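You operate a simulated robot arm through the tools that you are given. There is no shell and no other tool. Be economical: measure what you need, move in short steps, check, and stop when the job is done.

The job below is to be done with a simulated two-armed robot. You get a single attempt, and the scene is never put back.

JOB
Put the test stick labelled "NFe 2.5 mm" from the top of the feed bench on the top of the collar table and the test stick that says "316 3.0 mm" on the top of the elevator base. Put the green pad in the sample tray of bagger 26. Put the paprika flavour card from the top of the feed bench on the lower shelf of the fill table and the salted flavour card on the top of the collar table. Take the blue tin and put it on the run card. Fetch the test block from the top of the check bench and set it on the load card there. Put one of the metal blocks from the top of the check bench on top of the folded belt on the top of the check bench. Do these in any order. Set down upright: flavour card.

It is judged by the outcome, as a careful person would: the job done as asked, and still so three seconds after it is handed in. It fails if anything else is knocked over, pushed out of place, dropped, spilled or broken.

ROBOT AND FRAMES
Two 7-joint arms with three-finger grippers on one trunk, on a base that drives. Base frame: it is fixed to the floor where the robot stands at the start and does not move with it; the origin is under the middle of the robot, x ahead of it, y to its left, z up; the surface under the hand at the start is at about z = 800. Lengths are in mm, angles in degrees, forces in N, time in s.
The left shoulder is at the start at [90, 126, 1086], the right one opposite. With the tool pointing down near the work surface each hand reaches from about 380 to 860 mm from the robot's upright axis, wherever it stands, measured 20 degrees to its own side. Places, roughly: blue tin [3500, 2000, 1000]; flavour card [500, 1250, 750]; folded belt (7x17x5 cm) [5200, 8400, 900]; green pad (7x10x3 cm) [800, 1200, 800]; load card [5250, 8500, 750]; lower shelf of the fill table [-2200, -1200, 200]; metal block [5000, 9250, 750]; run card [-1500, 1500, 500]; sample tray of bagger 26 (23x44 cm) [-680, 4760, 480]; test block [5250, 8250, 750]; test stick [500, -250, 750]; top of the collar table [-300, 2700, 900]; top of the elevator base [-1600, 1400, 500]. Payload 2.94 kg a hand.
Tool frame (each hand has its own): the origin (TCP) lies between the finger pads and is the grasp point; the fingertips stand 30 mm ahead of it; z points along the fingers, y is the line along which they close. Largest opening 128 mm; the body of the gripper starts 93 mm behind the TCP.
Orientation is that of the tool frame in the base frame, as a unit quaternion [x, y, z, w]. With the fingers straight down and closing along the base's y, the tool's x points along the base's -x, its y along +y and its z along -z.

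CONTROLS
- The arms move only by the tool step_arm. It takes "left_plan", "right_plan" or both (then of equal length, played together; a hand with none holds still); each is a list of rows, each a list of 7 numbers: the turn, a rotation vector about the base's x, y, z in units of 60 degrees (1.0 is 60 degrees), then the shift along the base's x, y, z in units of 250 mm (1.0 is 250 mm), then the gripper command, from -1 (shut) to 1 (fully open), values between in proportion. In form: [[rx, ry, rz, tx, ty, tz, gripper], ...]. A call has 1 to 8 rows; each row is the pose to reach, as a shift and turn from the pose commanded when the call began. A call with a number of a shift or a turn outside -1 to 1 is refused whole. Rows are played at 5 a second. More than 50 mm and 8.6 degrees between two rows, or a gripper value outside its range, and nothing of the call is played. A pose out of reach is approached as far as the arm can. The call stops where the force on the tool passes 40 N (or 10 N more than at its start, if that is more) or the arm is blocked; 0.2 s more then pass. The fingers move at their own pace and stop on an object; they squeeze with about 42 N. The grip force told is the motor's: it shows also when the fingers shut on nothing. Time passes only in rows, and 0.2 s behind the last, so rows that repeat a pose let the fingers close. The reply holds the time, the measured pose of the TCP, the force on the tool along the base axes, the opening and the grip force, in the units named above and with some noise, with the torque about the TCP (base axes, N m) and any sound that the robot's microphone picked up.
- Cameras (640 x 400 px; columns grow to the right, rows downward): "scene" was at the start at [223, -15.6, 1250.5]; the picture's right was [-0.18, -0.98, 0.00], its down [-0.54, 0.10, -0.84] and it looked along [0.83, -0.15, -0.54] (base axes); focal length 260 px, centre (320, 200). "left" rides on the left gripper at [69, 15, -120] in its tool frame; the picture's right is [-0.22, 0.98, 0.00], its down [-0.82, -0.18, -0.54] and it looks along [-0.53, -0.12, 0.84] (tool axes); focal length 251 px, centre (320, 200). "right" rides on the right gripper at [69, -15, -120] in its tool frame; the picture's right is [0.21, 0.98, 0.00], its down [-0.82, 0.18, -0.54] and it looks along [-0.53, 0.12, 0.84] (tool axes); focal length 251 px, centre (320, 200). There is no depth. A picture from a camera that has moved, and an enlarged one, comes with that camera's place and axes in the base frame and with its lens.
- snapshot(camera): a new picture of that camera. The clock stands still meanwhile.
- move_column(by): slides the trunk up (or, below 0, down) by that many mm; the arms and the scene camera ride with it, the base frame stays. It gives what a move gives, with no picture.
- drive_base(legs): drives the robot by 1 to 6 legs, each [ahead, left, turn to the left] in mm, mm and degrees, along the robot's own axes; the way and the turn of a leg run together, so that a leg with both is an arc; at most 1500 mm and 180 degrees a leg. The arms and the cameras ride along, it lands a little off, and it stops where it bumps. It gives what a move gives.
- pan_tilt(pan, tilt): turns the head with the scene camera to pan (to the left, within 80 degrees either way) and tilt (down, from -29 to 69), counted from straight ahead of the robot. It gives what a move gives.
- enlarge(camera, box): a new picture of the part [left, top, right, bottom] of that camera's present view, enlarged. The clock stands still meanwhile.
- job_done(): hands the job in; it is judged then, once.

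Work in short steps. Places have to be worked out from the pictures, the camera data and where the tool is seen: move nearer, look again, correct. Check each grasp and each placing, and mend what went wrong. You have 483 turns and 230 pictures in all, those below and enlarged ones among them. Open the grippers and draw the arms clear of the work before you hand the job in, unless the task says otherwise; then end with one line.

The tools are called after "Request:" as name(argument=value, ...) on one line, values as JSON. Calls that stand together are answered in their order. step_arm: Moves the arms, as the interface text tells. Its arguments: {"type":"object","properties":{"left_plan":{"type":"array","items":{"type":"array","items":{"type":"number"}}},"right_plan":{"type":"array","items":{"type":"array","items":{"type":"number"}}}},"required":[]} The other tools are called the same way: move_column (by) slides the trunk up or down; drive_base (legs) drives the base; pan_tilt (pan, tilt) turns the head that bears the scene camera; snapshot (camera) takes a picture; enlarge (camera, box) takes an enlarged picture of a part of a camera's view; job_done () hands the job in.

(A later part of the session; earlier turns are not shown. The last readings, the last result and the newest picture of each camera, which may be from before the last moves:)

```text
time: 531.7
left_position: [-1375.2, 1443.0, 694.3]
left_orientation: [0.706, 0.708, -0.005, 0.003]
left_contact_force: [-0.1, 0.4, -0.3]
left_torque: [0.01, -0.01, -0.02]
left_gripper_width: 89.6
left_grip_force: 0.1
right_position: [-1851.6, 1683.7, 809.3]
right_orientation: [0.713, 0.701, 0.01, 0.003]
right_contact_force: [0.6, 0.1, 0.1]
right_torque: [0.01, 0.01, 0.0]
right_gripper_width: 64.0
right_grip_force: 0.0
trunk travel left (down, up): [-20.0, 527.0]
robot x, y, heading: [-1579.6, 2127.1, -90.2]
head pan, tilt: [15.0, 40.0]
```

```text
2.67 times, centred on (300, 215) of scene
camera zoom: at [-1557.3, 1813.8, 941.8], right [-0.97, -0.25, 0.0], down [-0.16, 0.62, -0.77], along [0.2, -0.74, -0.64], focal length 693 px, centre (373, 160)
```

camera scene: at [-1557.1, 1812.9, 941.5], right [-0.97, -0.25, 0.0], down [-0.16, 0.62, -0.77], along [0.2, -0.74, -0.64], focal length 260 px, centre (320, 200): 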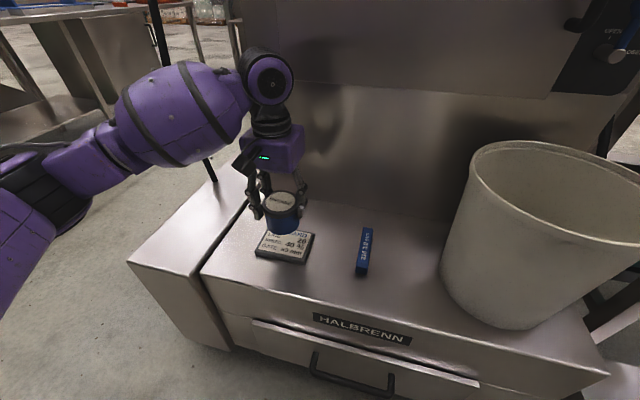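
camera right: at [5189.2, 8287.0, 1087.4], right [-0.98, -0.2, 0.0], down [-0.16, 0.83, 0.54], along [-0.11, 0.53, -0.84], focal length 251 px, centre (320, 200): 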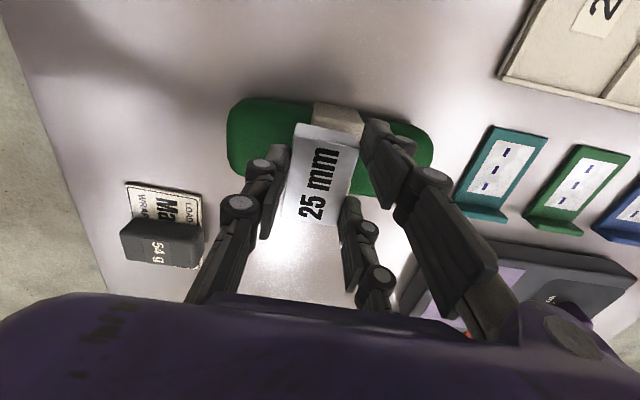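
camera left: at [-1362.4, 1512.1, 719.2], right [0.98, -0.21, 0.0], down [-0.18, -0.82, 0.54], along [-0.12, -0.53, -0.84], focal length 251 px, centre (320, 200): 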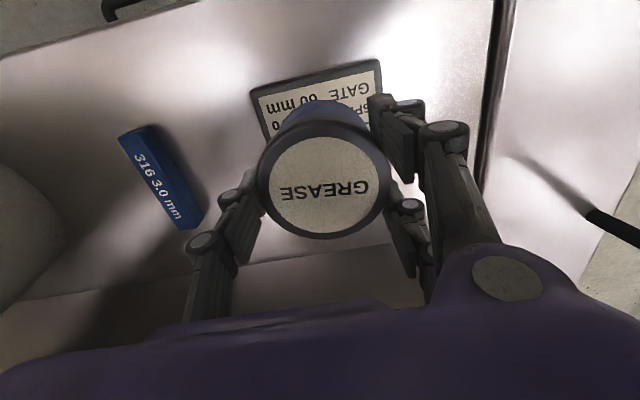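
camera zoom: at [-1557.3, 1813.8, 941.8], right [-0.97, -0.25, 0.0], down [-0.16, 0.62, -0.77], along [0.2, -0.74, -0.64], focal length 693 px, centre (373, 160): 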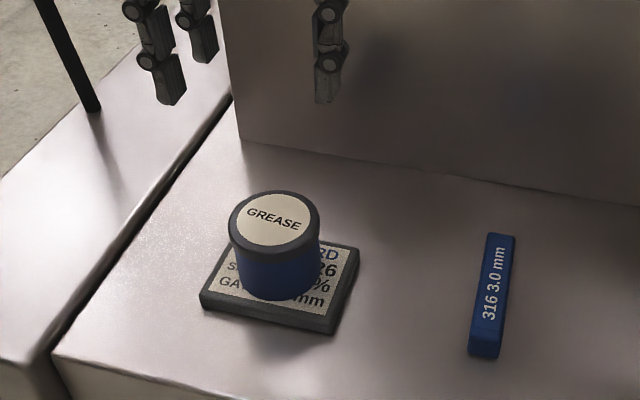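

Tin placed. I retract, raise the trunk, and drive toward the bench, stopping to look at the fill table on the way.

Request:
step_arm(left_plan=[[0, 0, 0, 0, 0.17, 0.05, 0], [0, 0, 0, 0, 0.34, 0.1, 0], [0, 0, 0, 0, 0.51, 0.15, 0], [0, 0, 0, 0, 0.68, 0.2, 0], [0, 0, 0, 0, 0.85, 0.2, 0], [0, 0, 0, 0, 1.0, 0.2, 0]])

Request:
move_column(by=280)

Request:
drive_base(legs=[[120, 650, 0], [250, 600, 0], [1000, 0, 0]])

Request:
pan_tilt(pan=-50, tilt=15)

Request:
snapshot(camera="scene")

```text
time: 533.1
left_position: [-1375.8, 1694.8, 740.9]
left_orientation: [0.707, 0.708, -0.005, 0.004]
left_contact_force: [-0.3, 0.6, -0.4]
left_torque: [-0.01, 0.01, 0.05]
left_gripper_width: 63.9
left_grip_force: 0.2
right_position: [-1851.1, 1682.8, 808.6]
right_orientation: [0.713, 0.702, 0.008, 0.002]
right_contact_force: [-0.1, -0.1, 0.4]
right_torque: [0.01, 0.0, -0.02]
right_gripper_width: 63.9
right_grip_force: 0.0
trunk travel left (down, up): [-20.0, 527.0]
robot x, y, heading: [-1578.2, 2123.5, -90.2]
head pan, tilt: [15.0, 40.0]
```

```text
time: 535.9
left_position: [-1375.2, 1691.5, 1020.2]
left_orientation: [0.707, 0.708, -0.005, 0.002]
left_contact_force: [0.1, 0.4, 0.3]
left_torque: [-0.01, 0.01, 0.0]
left_gripper_width: 64.2
left_grip_force: 0.0
right_position: [-1849.8, 1683.7, 1088.7]
right_orientation: [0.713, 0.702, 0.008, 0.002]
right_contact_force: [-0.1, -0.7, -0.6]
right_torque: [0.04, 0.0, -0.02]
right_gripper_width: 64.2
right_grip_force: 0.1
trunk travel left (down, up): [-300.0, 247.0]
robot x, y, heading: [-1577.4, 2121.0, -90.0]
head pan, tilt: [15.0, 40.0]
```

```text
time: 552.2
left_position: [-156.1, 306.2, 1020.7]
left_orientation: [0.714, 0.7, -0.005, 0.003]
left_contact_force: [-0.4, -0.4, 0.1]
left_torque: [0.02, 0.01, 0.01]
left_gripper_width: 63.9
left_grip_force: 0.0
right_position: [-630.6, 306.7, 1088.8]
right_orientation: [0.718, 0.695, 0.009, 0.002]
right_contact_force: [-0.3, 0.1, 0.2]
right_torque: [0.0, 0.01, -0.02]
right_gripper_width: 64.1
right_grip_force: 0.1
trunk travel left (down, up): [-300.0, 247.0]
robot x, y, heading: [-345.9, 743.7, -91.4]
head pan, tilt: [15.0, 40.0]
```

```text
time: 553.6
left_position: [-155.9, 306.0, 1020.0]
left_orientation: [0.714, 0.7, -0.005, 0.004]
left_contact_force: [0.4, 0.1, 0.6]
left_torque: [0.03, 0.01, -0.04]
left_gripper_width: 63.9
left_grip_force: 0.0
right_position: [-630.9, 307.1, 1089.1]
right_orientation: [0.719, 0.695, 0.009, 0.003]
right_contact_force: [-0.2, 0.4, 1.4]
right_torque: [0.0, 0.0, 0.0]
right_gripper_width: 64.3
right_grip_force: 0.1
trunk travel left (down, up): [-300.0, 247.0]
robot x, y, heading: [-349.3, 743.2, -91.3]
head pan, tilt: [-50.0, 15.0]
```

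```text
74 pictures are left
camera scene: at [-425.3, 549.4, 1279.3], right [-0.62, 0.78, 0.0], down [0.2, 0.16, -0.97], along [-0.75, -0.6, -0.26], focal length 260 px, centre (320, 200)
```

scene: 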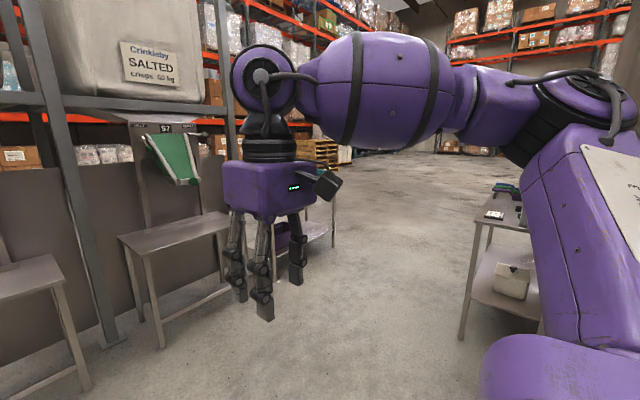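

The fill table is just behind the right hand. I move on a bit: turn the robot slightly to unmask it and zoom.

Request:
drive_base(legs=[[0, 0, -40]])

Request:
pan_tilt(pan=0, tilt=15)

Request:
snapshot(camera="scene")

Request:
enlarge(camera="scene", box=[220, 150, 420, 300])

```text
time: 555.8
left_position: [-480.4, 285.2, 1022.1]
left_orientation: [0.909, 0.416, -0.006, 0.003]
left_contact_force: [-0.3, 0.5, 0.6]
left_torque: [0.04, -0.02, 0.0]
left_gripper_width: 64.2
left_grip_force: 0.0
right_position: [-845.4, 589.1, 1088.7]
right_orientation: [0.913, 0.408, 0.008, 0.005]
right_contact_force: [-0.9, -1.0, 1.0]
right_torque: [-0.03, -0.03, 0.03]
right_gripper_width: 64.4
right_grip_force: 0.0
trunk travel left (down, up): [-300.0, 247.0]
robot x, y, heading: [-347.7, 745.6, -131.1]
head pan, tilt: [-50.0, 15.0]
```

```text
time: 557.0
left_position: [-481.1, 284.0, 1021.3]
left_orientation: [0.91, 0.415, -0.006, 0.002]
left_contact_force: [-0.3, 1.1, 0.7]
left_torque: [-0.01, -0.01, -0.01]
left_gripper_width: 63.9
left_grip_force: 0.0
right_position: [-845.3, 590.2, 1088.9]
right_orientation: [0.913, 0.407, 0.007, 0.005]
right_contact_force: [0.0, -0.2, 0.3]
right_torque: [0.01, 0.02, -0.04]
right_gripper_width: 64.0
right_grip_force: 0.2
trunk travel left (down, up): [-300.0, 247.0]
robot x, y, heading: [-347.4, 745.2, -131.4]
head pan, tilt: [0.0, 15.0]
```

```text
73 pictures are left
camera scene: at [-500.4, 571.3, 1279.3], right [-0.75, 0.66, 0.0], down [0.17, 0.19, -0.97], along [-0.64, -0.73, -0.26], focal length 260 px, centre (320, 200)
```

scene: 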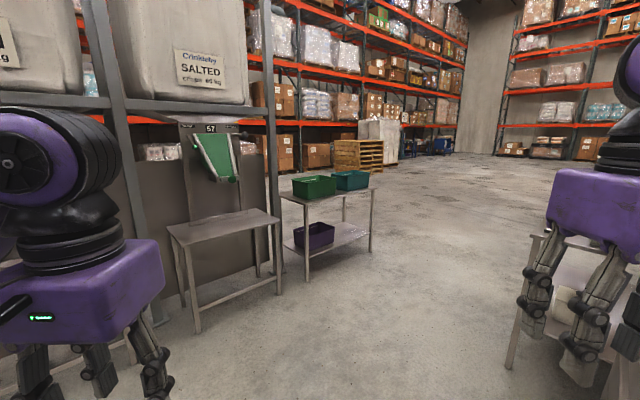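

```text
2.67 times, centred on (320, 225) of scene
camera zoom: at [-500.4, 571.3, 1279.3], right [-0.75, 0.66, 0.0], down [0.17, 0.19, -0.97], along [-0.64, -0.73, -0.26], focal length 693 px, centre (320, 133)
```

zoom: 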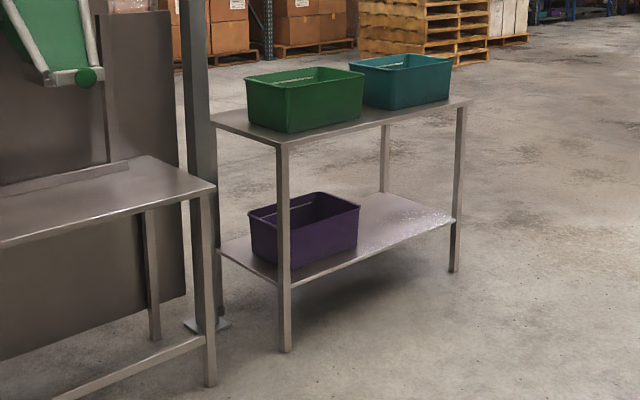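

The fill table: top z≈700, lower shelf z≈230, front edge y≈-1025, x −2640…−1740; the shelf's right half (x≈−2350) is free. I'll grip the paprika card with the hand leaning 30° in the plate's plane. I go to the bench.

Request:
drive_base(legs=[[0, 0, 131.4], [0, 740, 0], [310, 0, 0]])

Request:
step_arm(right_plan=[[0, 0, -0.14, 0, 0, 0, 0], [0, 0, -0.28, 0, 0, 0, 0], [0, 0, -0.42, 0, 0, 0, 0], [0, 0, -0.56, 0, 0, 0, 0], [0, 0, -0.7, 0, 0, 0, 0], [0, 0, -0.84, 0, 0, 0, 0], [0, 0, -0.98, 0, 0, 0, 0]])

Request:
step_arm(right_plan=[[0, 0, -0.14, 0, 0, 0, 0], [0, 0, -0.28, 0, 0, 0, 0], [0, 0, -0.42, 0, 0, 0, 0], [0, 0, -0.52, 0, 0, 0, 0]])

Request:
pan_tilt(pan=-15, tilt=35)

Request:
snapshot(camera="scene")

```text
time: 570.9
left_position: [374.4, 1691.2, 1021.3]
left_orientation: [-0.014, 1.0, -0.001, 0.006]
left_contact_force: [0.8, 0.1, -1.0]
left_torque: [-0.05, 0.0, 0.04]
left_gripper_width: 64.2
left_grip_force: 0.0
right_position: [396.3, 1216.7, 1090.3]
right_orientation: [-0.006, 1.0, 0.008, -0.005]
right_contact_force: [0.2, -0.3, -0.5]
right_torque: [0.0, 0.0, 0.0]
right_gripper_width: 64.3
right_grip_force: 0.0
trunk travel left (down, up): [-300.0, 247.0]
robot x, y, heading: [-52.5, 1473.5, 1.1]
head pan, tilt: [0.0, 15.0]
```

```text
time: 572.5
left_position: [374.8, 1690.9, 1021.7]
left_orientation: [-0.014, 1.0, -0.001, 0.006]
left_contact_force: [1.3, -0.6, 0.2]
left_torque: [-0.01, -0.01, 0.03]
left_gripper_width: 64.1
left_grip_force: 0.1
right_position: [395.9, 1217.5, 1090.0]
right_orientation: [0.487, 0.874, 0.009, 0.0]
right_contact_force: [0.6, -0.5, 0.3]
right_torque: [0.02, -0.02, 0.01]
right_gripper_width: 64.0
right_grip_force: 0.0
trunk travel left (down, up): [-300.0, 247.0]
robot x, y, heading: [-49.9, 1482.3, 1.3]
head pan, tilt: [0.0, 15.0]
```

```text
time: 573.5
left_position: [375.8, 1691.4, 1021.2]
left_orientation: [-0.014, 1.0, -0.001, 0.006]
left_contact_force: [0.8, 0.1, -0.4]
left_torque: [0.02, 0.0, 0.02]
left_gripper_width: 64.0
left_grip_force: 0.1
right_position: [396.7, 1217.3, 1090.2]
right_orientation: [0.704, 0.71, 0.009, 0.003]
right_contact_force: [-0.4, 0.4, -0.3]
right_torque: [0.0, 0.03, 0.02]
right_gripper_width: 64.0
right_grip_force: 0.1
trunk travel left (down, up): [-300.0, 247.0]
robot x, y, heading: [-50.9, 1478.7, 1.5]
head pan, tilt: [0.0, 15.0]
```

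```text
time: 574.4
left_position: [374.2, 1691.7, 1022.3]
left_orientation: [-0.014, 1.0, -0.001, 0.006]
left_contact_force: [-0.7, -0.2, 1.1]
left_torque: [0.01, -0.02, 0.0]
left_gripper_width: 64.1
left_grip_force: 0.0
right_position: [398.5, 1217.3, 1090.0]
right_orientation: [0.703, 0.712, 0.008, 0.002]
right_contact_force: [-0.3, 0.0, 0.0]
right_torque: [0.02, 0.01, 0.0]
right_gripper_width: 63.9
right_grip_force: 0.0
trunk travel left (down, up): [-300.0, 247.0]
robot x, y, heading: [-53.9, 1477.1, 1.0]
head pan, tilt: [-15.0, 35.0]
```

```text
71 pictures are left
camera scene: at [168.7, 1460.9, 1247.4], right [-0.24, -0.97, 0.0], down [-0.56, 0.14, -0.82], along [0.8, -0.19, -0.57], focal length 260 px, centre (320, 200)
```

scene: 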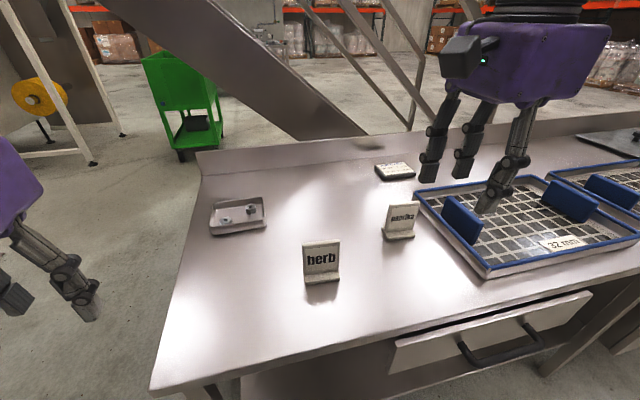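

Now I zoom on the paprika card for its precise pose.

Request:
enlarge(camera="scene", box=[360, 180, 460, 260])

Request:
snapshot(camera="right")

```text
5.00 times, centred on (410, 220) of scene
camera zoom: at [168.7, 1460.9, 1247.4], right [-0.24, -0.97, 0.0], down [-0.56, 0.14, -0.82], along [0.8, -0.19, -0.57], focal length 1298 px, centre (-130, 100)
```

zoom: 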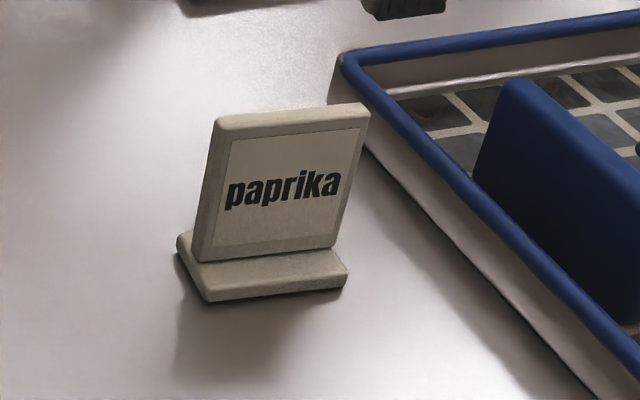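

```text
69 pictures are left
camera right: at [380.2, 1285.4, 1207.6], right [0.97, 0.23, 0.02], down [0.18, -0.82, 0.54], along [0.14, -0.52, -0.84], focal length 251 px, centre (320, 200)
```

right: 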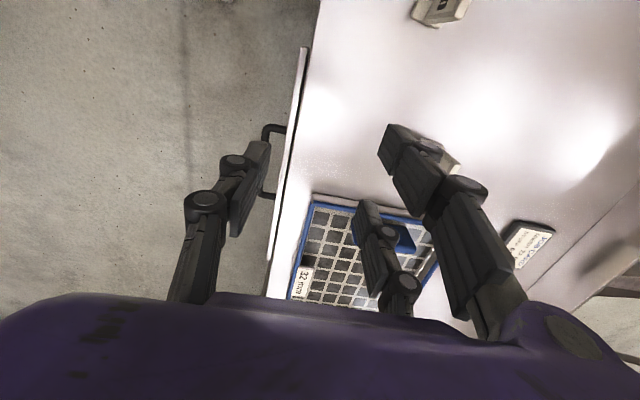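

Paprika plate centre ≈[605,1155], turned ~5°. I move the right hand above it, then lean it 30° toward −y.

Request:
step_arm(right_plan=[[0, 0, -0.04, 0.15, -0.05, -0.05, 0], [0, 0, -0.08, 0.3, -0.1, -0.1, 0], [0, 0, -0.08, 0.45, -0.15, -0.15, 0], [0, 0, -0.08, 0.6, -0.2, -0.2, 0], [0, 0, -0.08, 0.72, -0.23, -0.25, 0], [0, 0, -0.08, 0.826, -0.25, -0.3, 0]])

Request:
step_arm(right_plan=[[-0.125, 0.01, 0, 0, 0, 0, 0], [-0.25, 0.021, 0, 0, 0, 0, 0], [-0.375, 0.032, 0, 0, 0, -0.05, 0], [-0.498, 0.042, 0, 0, 0, -0.15, 0], [-0.498, 0.042, 0, 0, 0, -0.22, 0]])

Request:
snapshot(camera="right")

Request:
snapshot(camera="scene")

```text
time: 575.8
left_position: [376.1, 1690.9, 1021.2]
left_orientation: [-0.014, 1.0, 0.0, 0.005]
left_contact_force: [-0.6, -0.2, -1.0]
left_torque: [0.04, -0.02, -0.02]
left_gripper_width: 64.1
left_grip_force: 0.1
right_position: [605.4, 1153.9, 1015.2]
right_orientation: [0.732, 0.681, 0.008, 0.003]
right_contact_force: [0.2, 0.7, -0.6]
right_torque: [0.01, 0.03, -0.03]
right_gripper_width: 63.8
right_grip_force: 0.1
trunk travel left (down, up): [-300.0, 247.0]
robot x, y, heading: [-48.2, 1473.8, 1.3]
head pan, tilt: [-15.0, 35.0]
```

```text
time: 577.0
left_position: [374.7, 1691.1, 1021.4]
left_orientation: [-0.014, 1.0, 0.0, 0.006]
left_contact_force: [0.2, 0.6, 0.2]
left_torque: [0.02, 0.01, -0.01]
left_gripper_width: 63.8
left_grip_force: 0.1
right_position: [601.9, 1154.8, 959.2]
right_orientation: [0.707, 0.66, -0.183, 0.177]
right_contact_force: [0.2, 0.1, 0.2]
right_torque: [-0.02, 0.01, 0.01]
right_gripper_width: 64.3
right_grip_force: 0.0
trunk travel left (down, up): [-300.0, 247.0]
robot x, y, heading: [-52.9, 1478.4, 1.4]
head pan, tilt: [-15.0, 35.0]
```

```text
68 pictures are left
camera right: at [595.8, 1274.1, 1027.5], right [0.99, 0.12, -0.1], down [0.14, -0.46, 0.88], along [0.06, -0.88, -0.47], focal length 251 px, centre (320, 200)
```

right: 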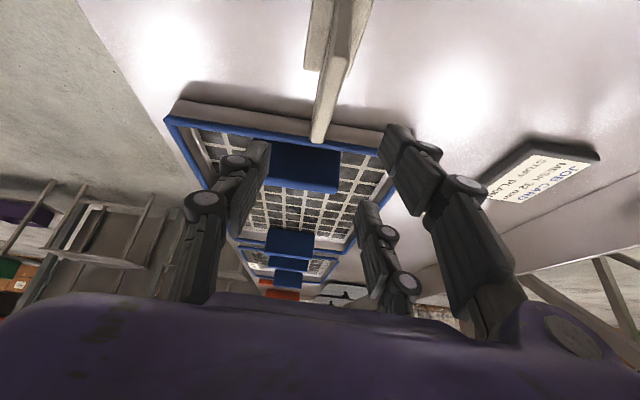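

```text
67 pictures are left
camera scene: at [168.2, 1460.6, 1247.4], right [-0.24, -0.97, 0.0], down [-0.56, 0.14, -0.82], along [0.8, -0.19, -0.57], focal length 260 px, centre (320, 200)
```

scene: 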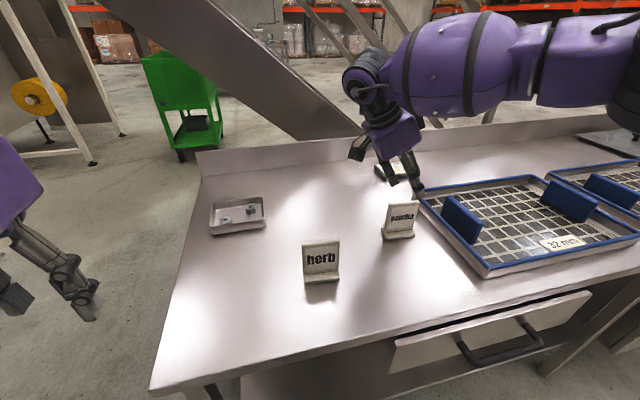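

The lean works and the plate is lined up between the fingers. I lower to z≈868.

Request:
step_arm(right_plan=[[0, 0, 0, 0.01, 0, -0.12, 0], [0, 0, 0, 0.01, 0, -0.24, 0], [0, 0, 0, 0.01, 0, -0.34, 0], [0, 0, 0, 0.01, 0, -0.364, 0]])

Request:
snapshot(camera="right")

Request:
enlarge(camera="scene", box=[340, 130, 460, 250])

```text
time: 578.0
left_position: [375.1, 1690.3, 1020.7]
left_orientation: [-0.014, 1.0, -0.001, 0.006]
left_contact_force: [0.1, 0.3, -0.6]
left_torque: [-0.02, -0.03, 0.01]
left_gripper_width: 64.2
left_grip_force: 0.1
right_position: [599.6, 1150.8, 875.7]
right_orientation: [0.707, 0.66, -0.183, 0.177]
right_contact_force: [0.8, 0.5, 0.1]
right_torque: [-0.02, -0.01, -0.01]
right_gripper_width: 64.2
right_grip_force: 0.0
right hand out of reach, approached as far as the arm can: row 3, 4
trunk travel left (down, up): [-300.0, 247.0]
robot x, y, heading: [-50.4, 1481.4, 1.3]
head pan, tilt: [-15.0, 35.0]
```

```text
66 pictures are left
camera right: at [592.8, 1271.0, 943.5], right [0.99, 0.12, -0.1], down [0.14, -0.46, 0.88], along [0.06, -0.88, -0.47], focal length 251 px, centre (320, 200)
```

right: 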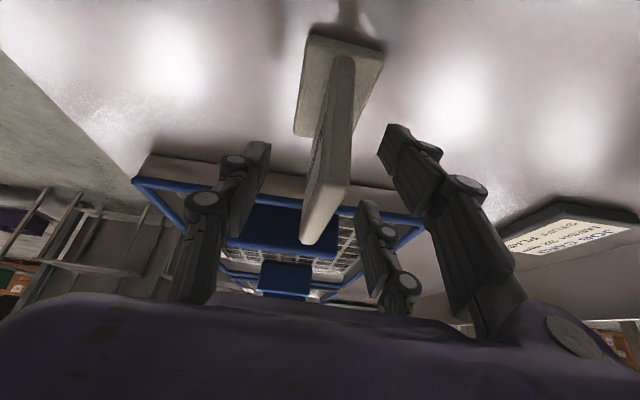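

```text
3.33 times, centred on (400, 190) of scene
camera zoom: at [168.7, 1460.7, 1247.3], right [-0.24, -0.97, 0.0], down [-0.56, 0.14, -0.82], along [0.8, -0.19, -0.57], focal length 866 px, centre (53, 233)
```

zoom: 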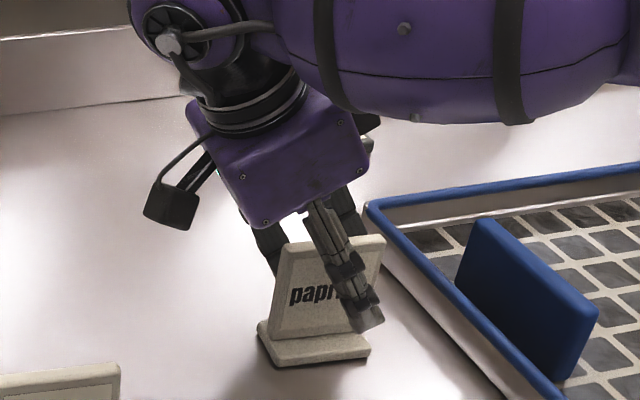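

The fingers straddle the plate. I close.

Request:
step_arm(right_plan=[[0, 0, 0, 0, 0, 0, -0.5], [0, 0, 0, 0, 0, 0, -1], [0, 0, 0, 0, 0, 0, -1], [0, 0, 0, 0, 0, 0, -1], [0, 0, 0, 0, 0, 0, -1]])

Request:
enlarge(camera="scene", box=[340, 130, 460, 250])

```text
time: 579.2
left_position: [374.9, 1692.2, 1021.3]
left_orientation: [-0.015, 1.0, 0.0, 0.006]
left_contact_force: [-0.5, 0.1, -0.9]
left_torque: [-0.05, 0.03, 0.01]
left_gripper_width: 64.2
left_grip_force: 0.1
right_position: [599.4, 1151.0, 876.1]
right_orientation: [0.707, 0.66, -0.183, 0.176]
right_contact_force: [-0.2, 0.3, 0.2]
right_torque: [-0.02, -0.03, -0.01]
right_gripper_width: 10.9
right_grip_force: 38.1
trunk travel left (down, up): [-300.0, 247.0]
robot x, y, heading: [-52.9, 1478.3, 1.2]
head pan, tilt: [-15.0, 35.0]
```

```text
3.33 times, centred on (400, 190) of scene
camera zoom: at [168.7, 1460.8, 1247.3], right [-0.24, -0.97, 0.0], down [-0.56, 0.14, -0.82], along [0.8, -0.19, -0.57], focal length 866 px, centre (53, 233)
```

zoom: 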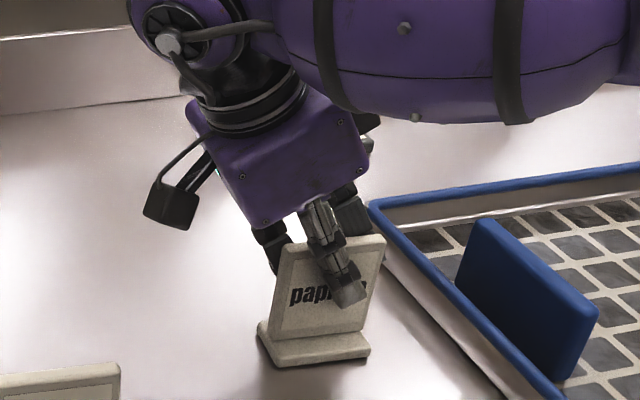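

Gripped (11 mm). I lift slowly and draw it back.

Request:
step_arm(right_plan=[[0, 0, 0, 0, 0, 0.03, -1], [0, 0, 0, -0.01, 0, 0.1, -1], [0, 0, 0, -0.03, 0, 0.2, -1], [0, 0, 0, -0.1, 0, 0.32, -1], [0, 0, 0, -0.22, 0, 0.44, -1], [0, 0, 0, -0.36, 0, 0.52, -1], [0, 0, 0, -0.52, 0, 0.55, -1], [0, 0, 0, -0.68, 0, 0.55, -1]])

Request:
snapshot(camera="scene")

```text
time: 581.0
left_position: [375.5, 1690.9, 1021.5]
left_orientation: [-0.014, 1.0, 0.0, 0.006]
left_contact_force: [-0.5, 0.7, -0.5]
left_torque: [0.05, -0.05, 0.01]
left_gripper_width: 63.8
left_grip_force: 0.1
right_position: [429.8, 1148.6, 1013.6]
right_orientation: [0.706, 0.661, -0.182, 0.177]
right_contact_force: [-0.6, 0.1, -0.6]
right_torque: [0.02, -0.01, 0.03]
right_gripper_width: 11.2
right_grip_force: 38.4
trunk travel left (down, up): [-300.0, 247.0]
robot x, y, heading: [-54.4, 1480.6, 1.1]
head pan, tilt: [-15.0, 35.0]
```

```text
63 pictures are left
camera scene: at [167.7, 1460.4, 1247.5], right [-0.24, -0.97, 0.0], down [-0.56, 0.14, -0.82], along [0.8, -0.19, -0.57], focal length 260 px, centre (320, 200)
```

scene: 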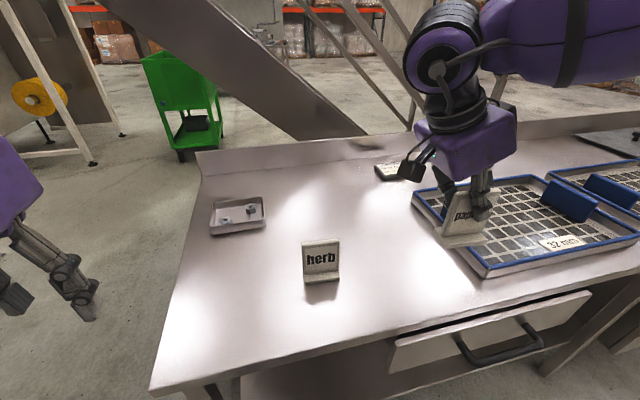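

Card held upright. I back off from the bench and turn the hand so the lean points forward.

Request:
drive_base(legs=[[-350, 0, 0]])

Request:
step_arm(right_plan=[[0, 0, 0.14, 0, 0, 0, -1], [0, 0, 0.28, 0, 0, 0, -1], [0, 0, 0.42, 0, 0, 0, -1], [0, 0, 0.56, 0, 0, 0, -1], [0, 0, 0.7, 0, 0, 0, -1], [0, 0, 0.84, 0, 0, 0, -1], [0, 0, 0.98, 0, 0, 0, -1]])

Request:
step_arm(right_plan=[[0, 0, 0.14, 0, 0, 0, -1], [0, 0, 0.28, 0, 0, 0, -1], [0, 0, 0.42, 0, 0, 0, -1], [0, 0, 0.56, 0, 0, 0, -1], [0, 0, 0.6, 0, 0, 0, -1]])

Request:
snapshot(camera="scene")

```text
time: 583.2
left_position: [23.5, 1685.6, 1021.3]
left_orientation: [-0.017, 1.0, -0.001, 0.007]
left_contact_force: [0.1, 0.3, -0.1]
left_torque: [-0.02, -0.02, -0.02]
left_gripper_width: 64.0
left_grip_force: 0.0
right_position: [82.6, 1143.1, 1014.0]
right_orientation: [0.705, 0.662, -0.182, 0.177]
right_contact_force: [0.2, -0.6, -0.8]
right_torque: [-0.02, 0.0, -0.01]
right_gripper_width: 11.0
right_grip_force: 38.1
trunk travel left (down, up): [-300.0, 247.0]
robot x, y, heading: [-400.3, 1476.2, 1.7]
head pan, tilt: [-15.0, 35.0]
```

```text
time: 584.8
left_position: [24.8, 1683.4, 1021.6]
left_orientation: [-0.016, 1.0, -0.001, 0.007]
left_contact_force: [1.3, -0.1, 0.1]
left_torque: [-0.02, 0.01, 0.01]
left_gripper_width: 64.0
left_grip_force: 0.1
right_position: [83.3, 1142.0, 1013.2]
right_orientation: [0.289, 0.923, -0.072, 0.244]
right_contact_force: [-0.1, -0.2, -1.4]
right_torque: [-0.02, -0.03, 0.02]
right_gripper_width: 11.4
right_grip_force: 37.7
trunk travel left (down, up): [-300.0, 247.0]
robot x, y, heading: [-401.0, 1470.0, 1.6]
head pan, tilt: [-15.0, 35.0]
```

```text
time: 586.0
left_position: [23.6, 1683.2, 1021.3]
left_orientation: [-0.017, 1.0, 0.0, 0.006]
left_contact_force: [-0.3, 0.1, 0.1]
left_torque: [0.0, 0.01, -0.01]
left_gripper_width: 64.0
left_grip_force: 0.1
right_position: [82.7, 1142.7, 1014.0]
right_orientation: [-0.011, 0.967, 0.007, 0.255]
right_contact_force: [-0.2, 0.4, -0.2]
right_torque: [0.02, -0.01, -0.03]
right_gripper_width: 11.2
right_grip_force: 38.0
trunk travel left (down, up): [-300.0, 247.0]
robot x, y, heading: [-405.6, 1467.5, 1.8]
head pan, tilt: [-15.0, 35.0]
```

```text
62 pictures are left
camera scene: at [-181.2, 1453.1, 1247.3], right [-0.23, -0.97, 0.0], down [-0.56, 0.13, -0.82], along [0.8, -0.19, -0.57], focal length 260 px, centre (320, 200)
```

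scene: 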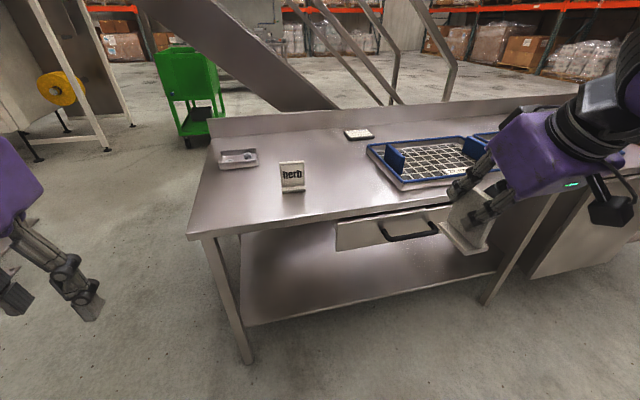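

The card is upright in the leaning hand. I drive to the fill table, facing −y.

Request:
drive_base(legs=[[0, 0, -91.8], [1450, 0, 0], [420, -700, 0], [0, -950, 0]])

Request:
pan_tilt(pan=-15, tilt=40)

Request:
snapshot(camera="scene")

```text
time: 611.7
left_position: [-1893.6, -808.3, 1021.7]
left_orientation: [0.707, 0.708, -0.006, 0.003]
left_contact_force: [-0.1, -0.3, 0.6]
left_torque: [0.02, -0.04, -0.02]
left_gripper_width: 64.1
left_grip_force: 0.2
right_position: [-2436.3, -848.7, 1012.6]
right_orientation: [0.687, 0.681, -0.178, 0.182]
right_contact_force: [-0.6, -0.1, -0.6]
right_torque: [-0.01, 0.02, -0.01]
right_gripper_width: 11.4
right_grip_force: 38.3
trunk travel left (down, up): [-300.0, 247.0]
robot x, y, heading: [-2096.5, -374.4, -90.2]
head pan, tilt: [-15.0, 35.0]
```

```text
time: 612.4
left_position: [-1893.2, -807.9, 1021.4]
left_orientation: [0.707, 0.708, -0.005, 0.004]
left_contact_force: [0.2, 0.3, -1.1]
left_torque: [-0.01, -0.05, 0.01]
left_gripper_width: 64.1
left_grip_force: 0.0
right_position: [-2435.0, -849.0, 1013.9]
right_orientation: [0.688, 0.68, -0.179, 0.182]
right_contact_force: [-0.2, 0.7, -0.7]
right_torque: [-0.03, -0.01, 0.01]
right_gripper_width: 11.3
right_grip_force: 38.4
trunk travel left (down, up): [-300.0, 247.0]
robot x, y, heading: [-2097.1, -373.2, -90.0]
head pan, tilt: [-15.0, 40.0]
```

```text
61 pictures are left
camera scene: at [-2118.4, -592.7, 1239.8], right [-0.96, 0.26, 0.0], down [0.17, 0.62, -0.77], along [-0.2, -0.74, -0.64], focal length 260 px, centre (320, 200)
```

scene: 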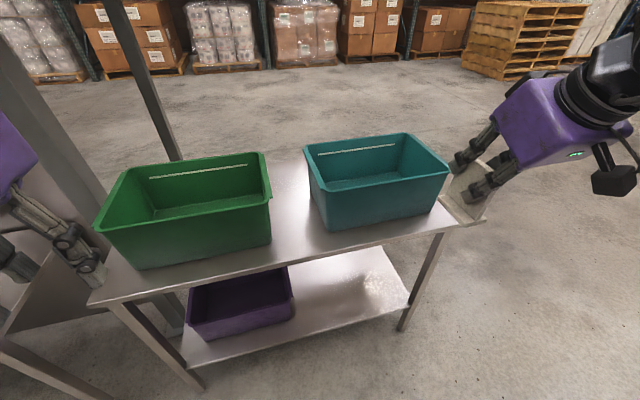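

Shelf z≈226, front edge y≈-1013, free x −2150…−2600. I lower the trunk, keeping the card in front of the table.

Request:
move_column(by=-295)

Request:
step_arm(right_plan=[[0, 0, 0, 0.02, 0, -0.18, -1], [0, 0, 0, 0.04, 0, -0.36, -1], [0, 0, 0, 0.06, 0, -0.54, -1], [0, 0, 0, 0.08, 0, -0.72, -1], [0, 0, 0, 0.08, 0, -0.9, -1], [0, 0, 0, 0.08, 0, -1.0, -1]])

Request:
step_arm(right_plan=[[0, 0, 0, 0, 0, -0.15, -1], [0, 0, 0, 0, 0, -0.3, -1], [0, 0, 0, 0, 0, -0.45, -1]])

Request:
snapshot(camera="scene")

```text
time: 615.3
left_position: [-1892.7, -806.2, 726.1]
left_orientation: [0.707, 0.708, -0.005, 0.003]
left_contact_force: [0.3, 0.4, -0.4]
left_torque: [-0.06, 0.01, 0.0]
left_gripper_width: 63.8
left_grip_force: 0.0
right_position: [-2436.0, -853.1, 727.0]
right_orientation: [0.688, 0.681, -0.177, 0.181]
right_contact_force: [0.2, -0.4, -1.0]
right_torque: [-0.01, -0.04, 0.0]
right_gripper_width: 11.2
right_grip_force: 37.8
trunk travel left (down, up): [-5.0, 542.0]
robot x, y, heading: [-2095.4, -375.7, -90.2]
head pan, tilt: [-15.0, 40.0]
```

```text
time: 616.3
left_position: [-1894.4, -805.9, 726.8]
left_orientation: [0.708, 0.706, -0.006, 0.003]
left_contact_force: [0.2, -0.3, 0.2]
left_torque: [0.01, 0.02, 0.0]
left_gripper_width: 64.2
left_grip_force: 0.1
right_position: [-2373.5, -961.3, 768.4]
right_orientation: [0.602, 0.644, -0.289, 0.373]
right_contact_force: [2.5, 21.0, 28.4]
right_torque: [0.25, 0.37, -0.3]
right_gripper_width: 11.3
right_grip_force: 38.8
right hand out of reach, approached as far as the arm can: row 1, 2, 3, 4
trunk travel left (down, up): [-5.0, 542.0]
robot x, y, heading: [-2099.5, -372.3, -90.3]
head pan, tilt: [-15.0, 40.0]
stopped in row 4 (right hand): the force on the tool passed its limit at 125 N (the readings are from after the stop); the commanded pose is now the measured one
```

```text
time: 616.5
left_position: [-1896.2, -807.3, 726.6]
left_orientation: [0.708, 0.706, -0.005, 0.002]
left_contact_force: [-1.3, -0.2, -1.1]
left_torque: [0.01, -0.02, 0.02]
left_gripper_width: 64.2
left_grip_force: 0.0
right_position: [-2373.4, -963.3, 770.3]
right_orientation: [0.6, 0.643, -0.292, 0.376]
right_contact_force: [1.4, 12.1, 16.3]
right_torque: [0.17, 0.22, -0.15]
right_gripper_width: 11.0
right_grip_force: 38.5
right hand out of reach, approached as far as the arm can: row 1
trunk travel left (down, up): [-5.0, 542.0]
robot x, y, heading: [-2093.2, -373.9, -90.4]
head pan, tilt: [-15.0, 40.0]
stopped in row 1 (right hand): the force on the tool passed its limit at 68 N (the readings are from after the stop); the commanded pose is now the measured one
```

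```text
60 pictures are left
camera scene: at [-2119.3, -686.0, 933.2], right [-0.96, 0.27, 0.0], down [0.17, 0.62, -0.77], along [-0.2, -0.74, -0.64], focal length 260 px, centre (320, 200)
```

scene: 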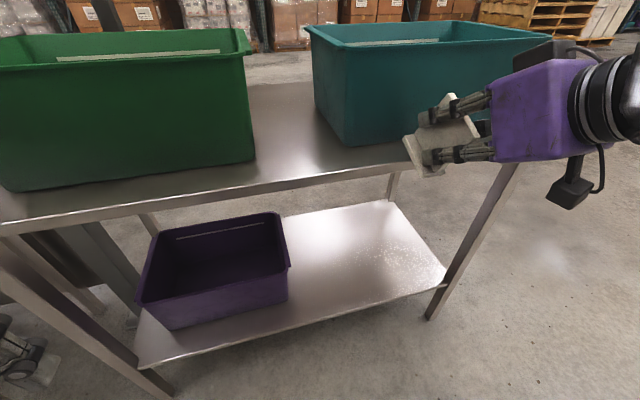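

The arm deviated at its limit and the card touched the table edge. I back the robot off 150 mm at once and look.

Request:
drive_base(legs=[[-180, 0, 0]])

Request:
snapshot(camera="scene")

Request:
enlarge(camera="scene", box=[360, 30, 640, 230])

```text
time: 618.0
left_position: [-1893.8, -632.4, 726.9]
left_orientation: [0.707, 0.707, -0.004, 0.003]
left_contact_force: [-0.7, 0.6, -0.4]
left_torque: [-0.01, -0.01, 0.02]
left_gripper_width: 64.2
left_grip_force: 0.0
right_position: [-2372.9, -787.4, 765.7]
right_orientation: [0.603, 0.644, -0.289, 0.373]
right_contact_force: [-0.2, 0.0, -0.6]
right_torque: [-0.01, -0.01, -0.01]
right_gripper_width: 11.3
right_grip_force: 38.4
trunk travel left (down, up): [-5.0, 542.0]
robot x, y, heading: [-2096.8, -196.0, -90.4]
head pan, tilt: [-15.0, 40.0]
```

```text
59 pictures are left
camera scene: at [-2118.5, -511.4, 932.7], right [-0.96, 0.27, 0.0], down [0.17, 0.62, -0.77], along [-0.2, -0.74, -0.64], focal length 260 px, centre (320, 200)
```

scene: 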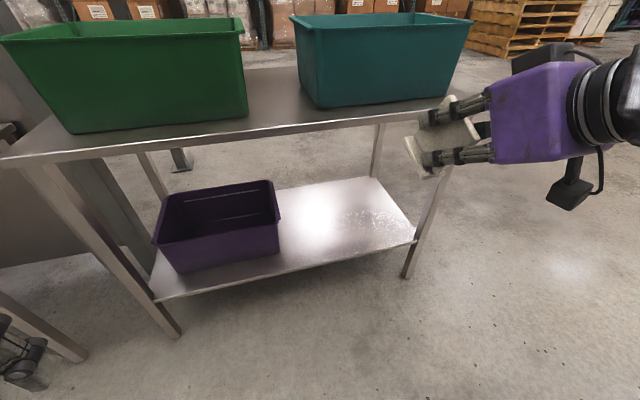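

```text
2.00 times, centred on (500, 130) of scene
camera zoom: at [-2118.5, -511.4, 932.7], right [-0.96, 0.27, 0.0], down [0.17, 0.62, -0.77], along [-0.2, -0.74, -0.64], focal length 519 px, centre (-40, 340)
```

zoom: 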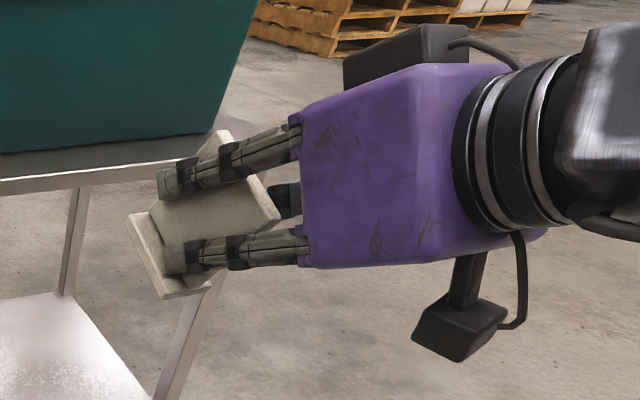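

Nothing was displaced and the card is still held. The arm was too folded there; now at ~590 mm ahead I restore the 30° lean and look.

Request:
step_arm(right_plan=[[0.11, 0.022, -0.022, 0, 0, 0, -1], [0.22, 0.043, -0.044, 0, 0, 0, -1], [0.33, 0.065, -0.067, 0, 0, 0, -1], [0.442, 0.087, -0.089, 0, 0, 0, -1], [0.442, 0.087, -0.089, 0, 0, 0, -1]])

Request:
enlarge(camera="scene", box=[360, 30, 640, 230])

Request:
snapshot(camera="right")

```text
time: 619.2
left_position: [-1894.1, -633.6, 725.8]
left_orientation: [0.707, 0.707, -0.003, 0.002]
left_contact_force: [0.8, -0.6, -0.2]
left_torque: [0.0, -0.02, -0.01]
left_gripper_width: 64.0
left_grip_force: 0.0
right_position: [-2373.0, -787.9, 765.8]
right_orientation: [0.686, 0.681, -0.177, 0.182]
right_contact_force: [0.3, 0.1, -0.6]
right_torque: [0.0, 0.01, -0.03]
right_gripper_width: 11.1
right_grip_force: 38.5
trunk travel left (down, up): [-5.0, 542.0]
robot x, y, heading: [-2093.6, -196.7, -90.4]
head pan, tilt: [-15.0, 40.0]
```

```text
2.00 times, centred on (500, 130) of scene
camera zoom: at [-2118.6, -511.7, 932.6], right [-0.96, 0.27, 0.0], down [0.17, 0.62, -0.77], along [-0.2, -0.74, -0.64], focal length 519 px, centre (-40, 340)
```

zoom: 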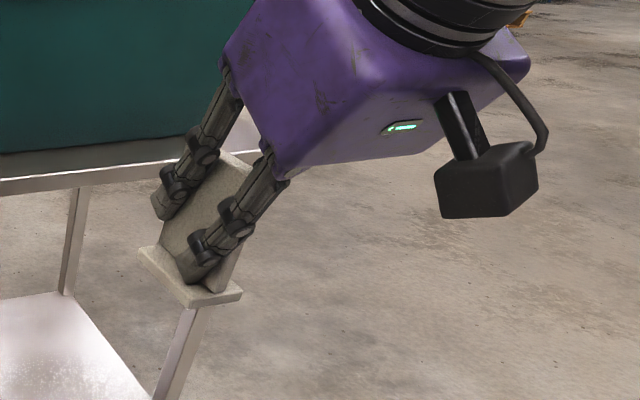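

```text
56 pictures are left
camera right: at [-2386.5, -668.7, 833.7], right [0.98, 0.18, -0.1], down [0.17, -0.45, 0.88], along [0.11, -0.87, -0.47], focal length 251 px, centre (320, 200)
```

right: 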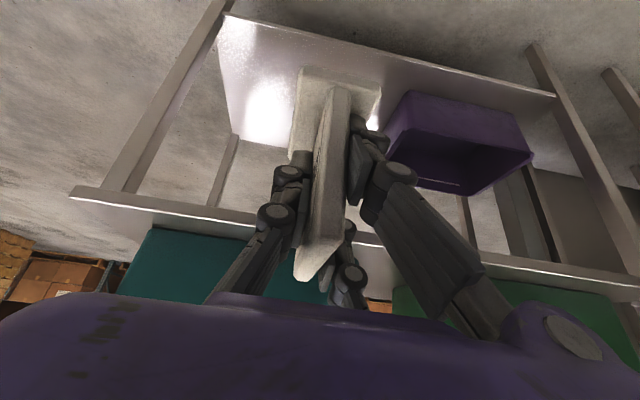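

The card is still upright, though it slid ~38 mm deeper into the grip (base now ≈37 mm below the TCP). I lower the hand in front of the table in small stages.

Request:
step_arm(right_plan=[[0, 0, 0, 0, 0, -0.15, -1], [0, 0, 0, 0, 0, -0.3, -1], [0, 0, 0, 0, 0, -0.45, -1], [0, 0, 0, 0, 0, -0.6, -1], [0, 0, 0, 0, 0, -0.75, -1]])

```text
time: 620.4
left_position: [-1893.3, -632.3, 726.2]
left_orientation: [0.707, 0.707, -0.004, 0.002]
left_contact_force: [0.3, -0.8, 0.4]
left_torque: [-0.03, 0.0, 0.0]
left_gripper_width: 63.9
left_grip_force: 0.1
right_position: [-2372.1, -787.4, 575.4]
right_orientation: [0.687, 0.68, -0.179, 0.182]
right_contact_force: [-0.3, 0.5, -0.3]
right_torque: [-0.01, 0.03, 0.01]
right_gripper_width: 11.3
right_grip_force: 38.9
trunk travel left (down, up): [-5.0, 542.0]
robot x, y, heading: [-2092.8, -200.3, -90.4]
head pan, tilt: [-15.0, 40.0]
```

Works well at this distance. I lower further to z≈345.

Request:
step_arm(right_plan=[[0, 0, 0, 0, 0, -0.15, -1], [0, 0, 0, 0, 0, -0.3, -1], [0, 0, 0, 0, 0, -0.45, -1], [0, 0, 0, 0, 0, -0.6, -1], [0, 0, 0, 0, 0, -0.75, -1], [0, 0, 0, 0, 0, -0.9, -1]])

Request:
snapshot(camera="scene")

Request:
snapshot(camera="right")

```text
time: 621.8
left_position: [-1894.8, -632.6, 726.0]
left_orientation: [0.707, 0.707, -0.004, 0.002]
left_contact_force: [-0.3, -0.8, 1.0]
left_torque: [0.01, -0.04, 0.04]
left_gripper_width: 64.1
left_grip_force: 0.0
right_position: [-2373.7, -791.3, 354.6]
right_orientation: [0.687, 0.681, -0.178, 0.183]
right_contact_force: [0.4, -0.5, -0.2]
right_torque: [0.04, 0.0, 0.02]
right_gripper_width: 11.0
right_grip_force: 38.2
trunk travel left (down, up): [-5.0, 542.0]
robot x, y, heading: [-2098.4, -198.0, -90.5]
head pan, tilt: [-15.0, 40.0]
```

```text
55 pictures are left
camera scene: at [-2119.1, -511.7, 932.6], right [-0.96, 0.27, 0.0], down [0.17, 0.62, -0.77], along [-0.2, -0.74, -0.64], focal length 260 px, centre (320, 200)
```

scene: 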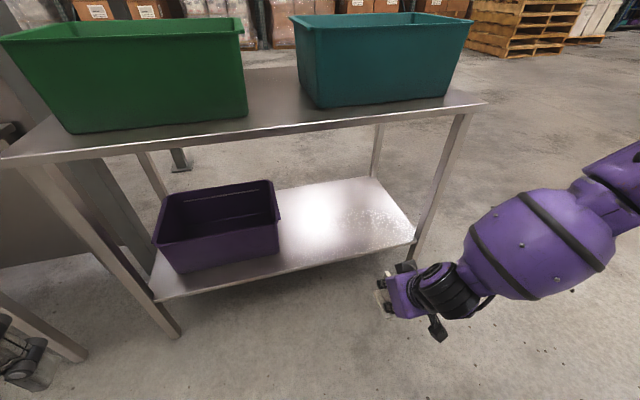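

```text
54 pictures are left
camera right: at [-2385.7, -670.9, 421.1], right [0.98, 0.18, -0.1], down [0.17, -0.45, 0.88], along [0.11, -0.88, -0.47], focal length 251 px, centre (320, 200)
```

right: 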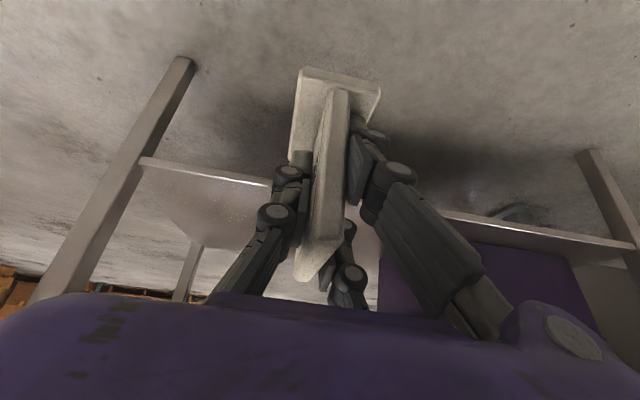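

Before going in I raise the left hand, shift 100 mm left (to keep my forearm off the table leg), then drive in 200 mm.

Request:
step_arm(left_plan=[[0, 0, 0, 0, 0.03, 0.17, 0], [0, 0, 0, 0, 0.06, 0.34, 0], [0, 0, 0, 0, 0.1, 0.5, 0], [0, 0, 0, 0, 0.1, 0.6, 0]])

Request:
drive_base(legs=[[0, 100, 0.5], [190, 0, 0]])

Request:
snapshot(camera="scene")

Request:
snapshot(camera="right")

```text
time: 622.8
left_position: [-1893.6, -605.3, 875.4]
left_orientation: [0.707, 0.707, -0.004, 0.002]
left_contact_force: [0.8, 1.0, 0.3]
left_torque: [-0.01, 0.01, 0.02]
left_gripper_width: 64.0
left_grip_force: 0.0
right_position: [-2373.2, -789.1, 353.5]
right_orientation: [0.687, 0.681, -0.178, 0.182]
right_contact_force: [0.8, -0.8, -0.8]
right_torque: [-0.01, 0.01, 0.01]
right_gripper_width: 11.2
right_grip_force: 38.4
trunk travel left (down, up): [-5.0, 542.0]
robot x, y, heading: [-2091.1, -196.7, -90.1]
head pan, tilt: [-15.0, 40.0]
```

```text
time: 625.5
left_position: [-1792.8, -791.6, 875.1]
left_orientation: [0.705, 0.709, -0.003, 0.003]
left_contact_force: [0.3, -0.3, -0.6]
left_torque: [0.05, 0.03, -0.03]
left_gripper_width: 63.9
left_grip_force: 0.1
right_position: [-2270.7, -976.8, 352.9]
right_orientation: [0.685, 0.683, -0.177, 0.183]
right_contact_force: [0.1, 0.2, 0.1]
right_torque: [-0.01, -0.02, 0.01]
right_gripper_width: 11.0
right_grip_force: 38.5
trunk travel left (down, up): [-5.0, 542.0]
robot x, y, heading: [-1996.1, -388.4, -89.9]
head pan, tilt: [-15.0, 40.0]
```

```text
53 pictures are left
camera scene: at [-2017.9, -697.1, 932.5], right [-0.97, 0.26, 0.0], down [0.17, 0.62, -0.77], along [-0.2, -0.74, -0.64], focal length 260 px, centre (320, 200)
```

scene: 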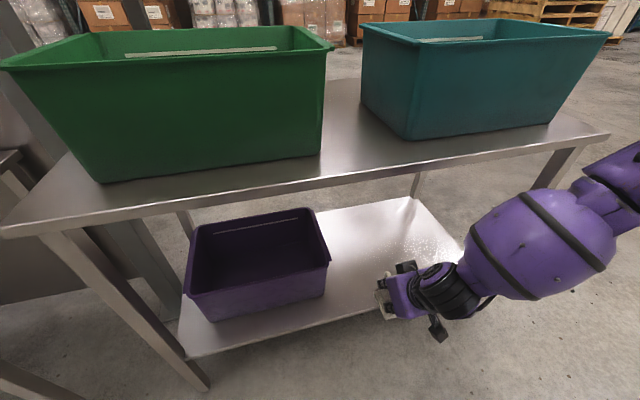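

```text
52 pictures are left
camera right: at [-2284.3, -857.0, 421.2], right [0.98, 0.18, -0.1], down [0.17, -0.45, 0.88], along [0.12, -0.87, -0.47], focal length 251 px, centre (320, 200)
```

right: 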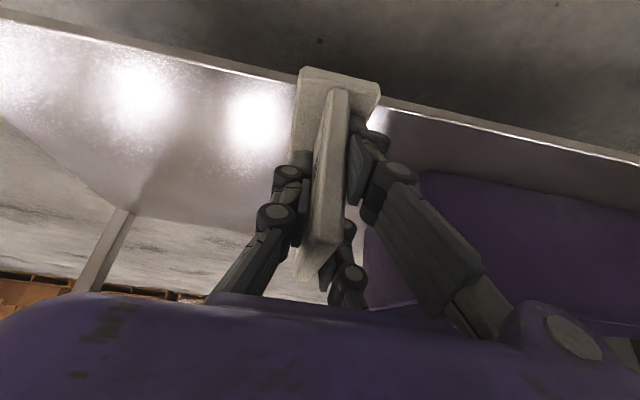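

All clear: shelf edge at y≈-1000, tub at x>-2145. I drive in the last 95 mm.

Request:
drive_base(legs=[[95, 0, 0]])

Request:
snapshot(camera="right")

Request:
snapshot(camera="scene")

```text
time: 626.7
left_position: [-1793.9, -882.2, 876.5]
left_orientation: [0.706, 0.708, -0.004, 0.001]
left_contact_force: [-0.2, 0.8, -0.3]
left_torque: [-0.01, 0.03, 0.02]
left_gripper_width: 63.9
left_grip_force: 0.0
right_position: [-2270.1, -1056.3, 349.0]
right_orientation: [0.685, 0.686, -0.17, 0.177]
right_contact_force: [0.3, -0.6, -0.7]
right_torque: [0.0, -0.02, 0.03]
right_gripper_width: 11.6
right_grip_force: 38.4
trunk travel left (down, up): [-5.0, 542.0]
robot x, y, heading: [-1994.2, -477.4, -90.3]
head pan, tilt: [-15.0, 40.0]
stopped in leg 1: the robot was blocked; the commanded pose is now the measured one
```

```text
51 pictures are left
camera right: at [-2284.5, -938.4, 419.3], right [0.98, 0.19, -0.09], down [0.17, -0.47, 0.87], along [0.12, -0.86, -0.49], focal length 251 px, centre (320, 200)
```

right: 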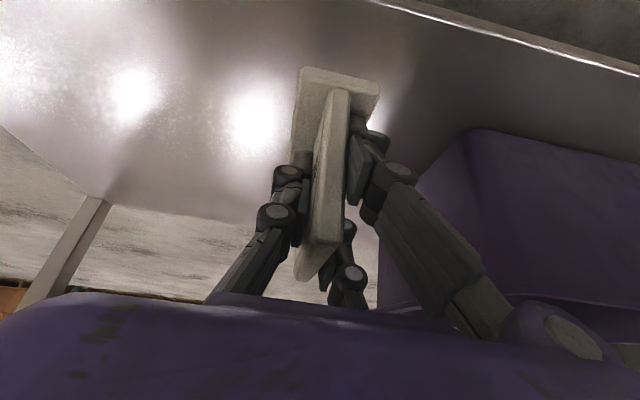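

```text
50 pictures are left
camera scene: at [-2018.4, -788.8, 932.6], right [-0.97, 0.26, 0.0], down [0.17, 0.62, -0.77], along [-0.2, -0.74, -0.64], focal length 260 px, centre (320, 200)
```

scene: 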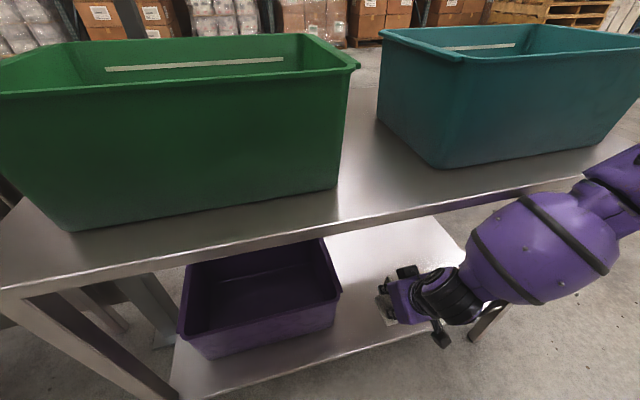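

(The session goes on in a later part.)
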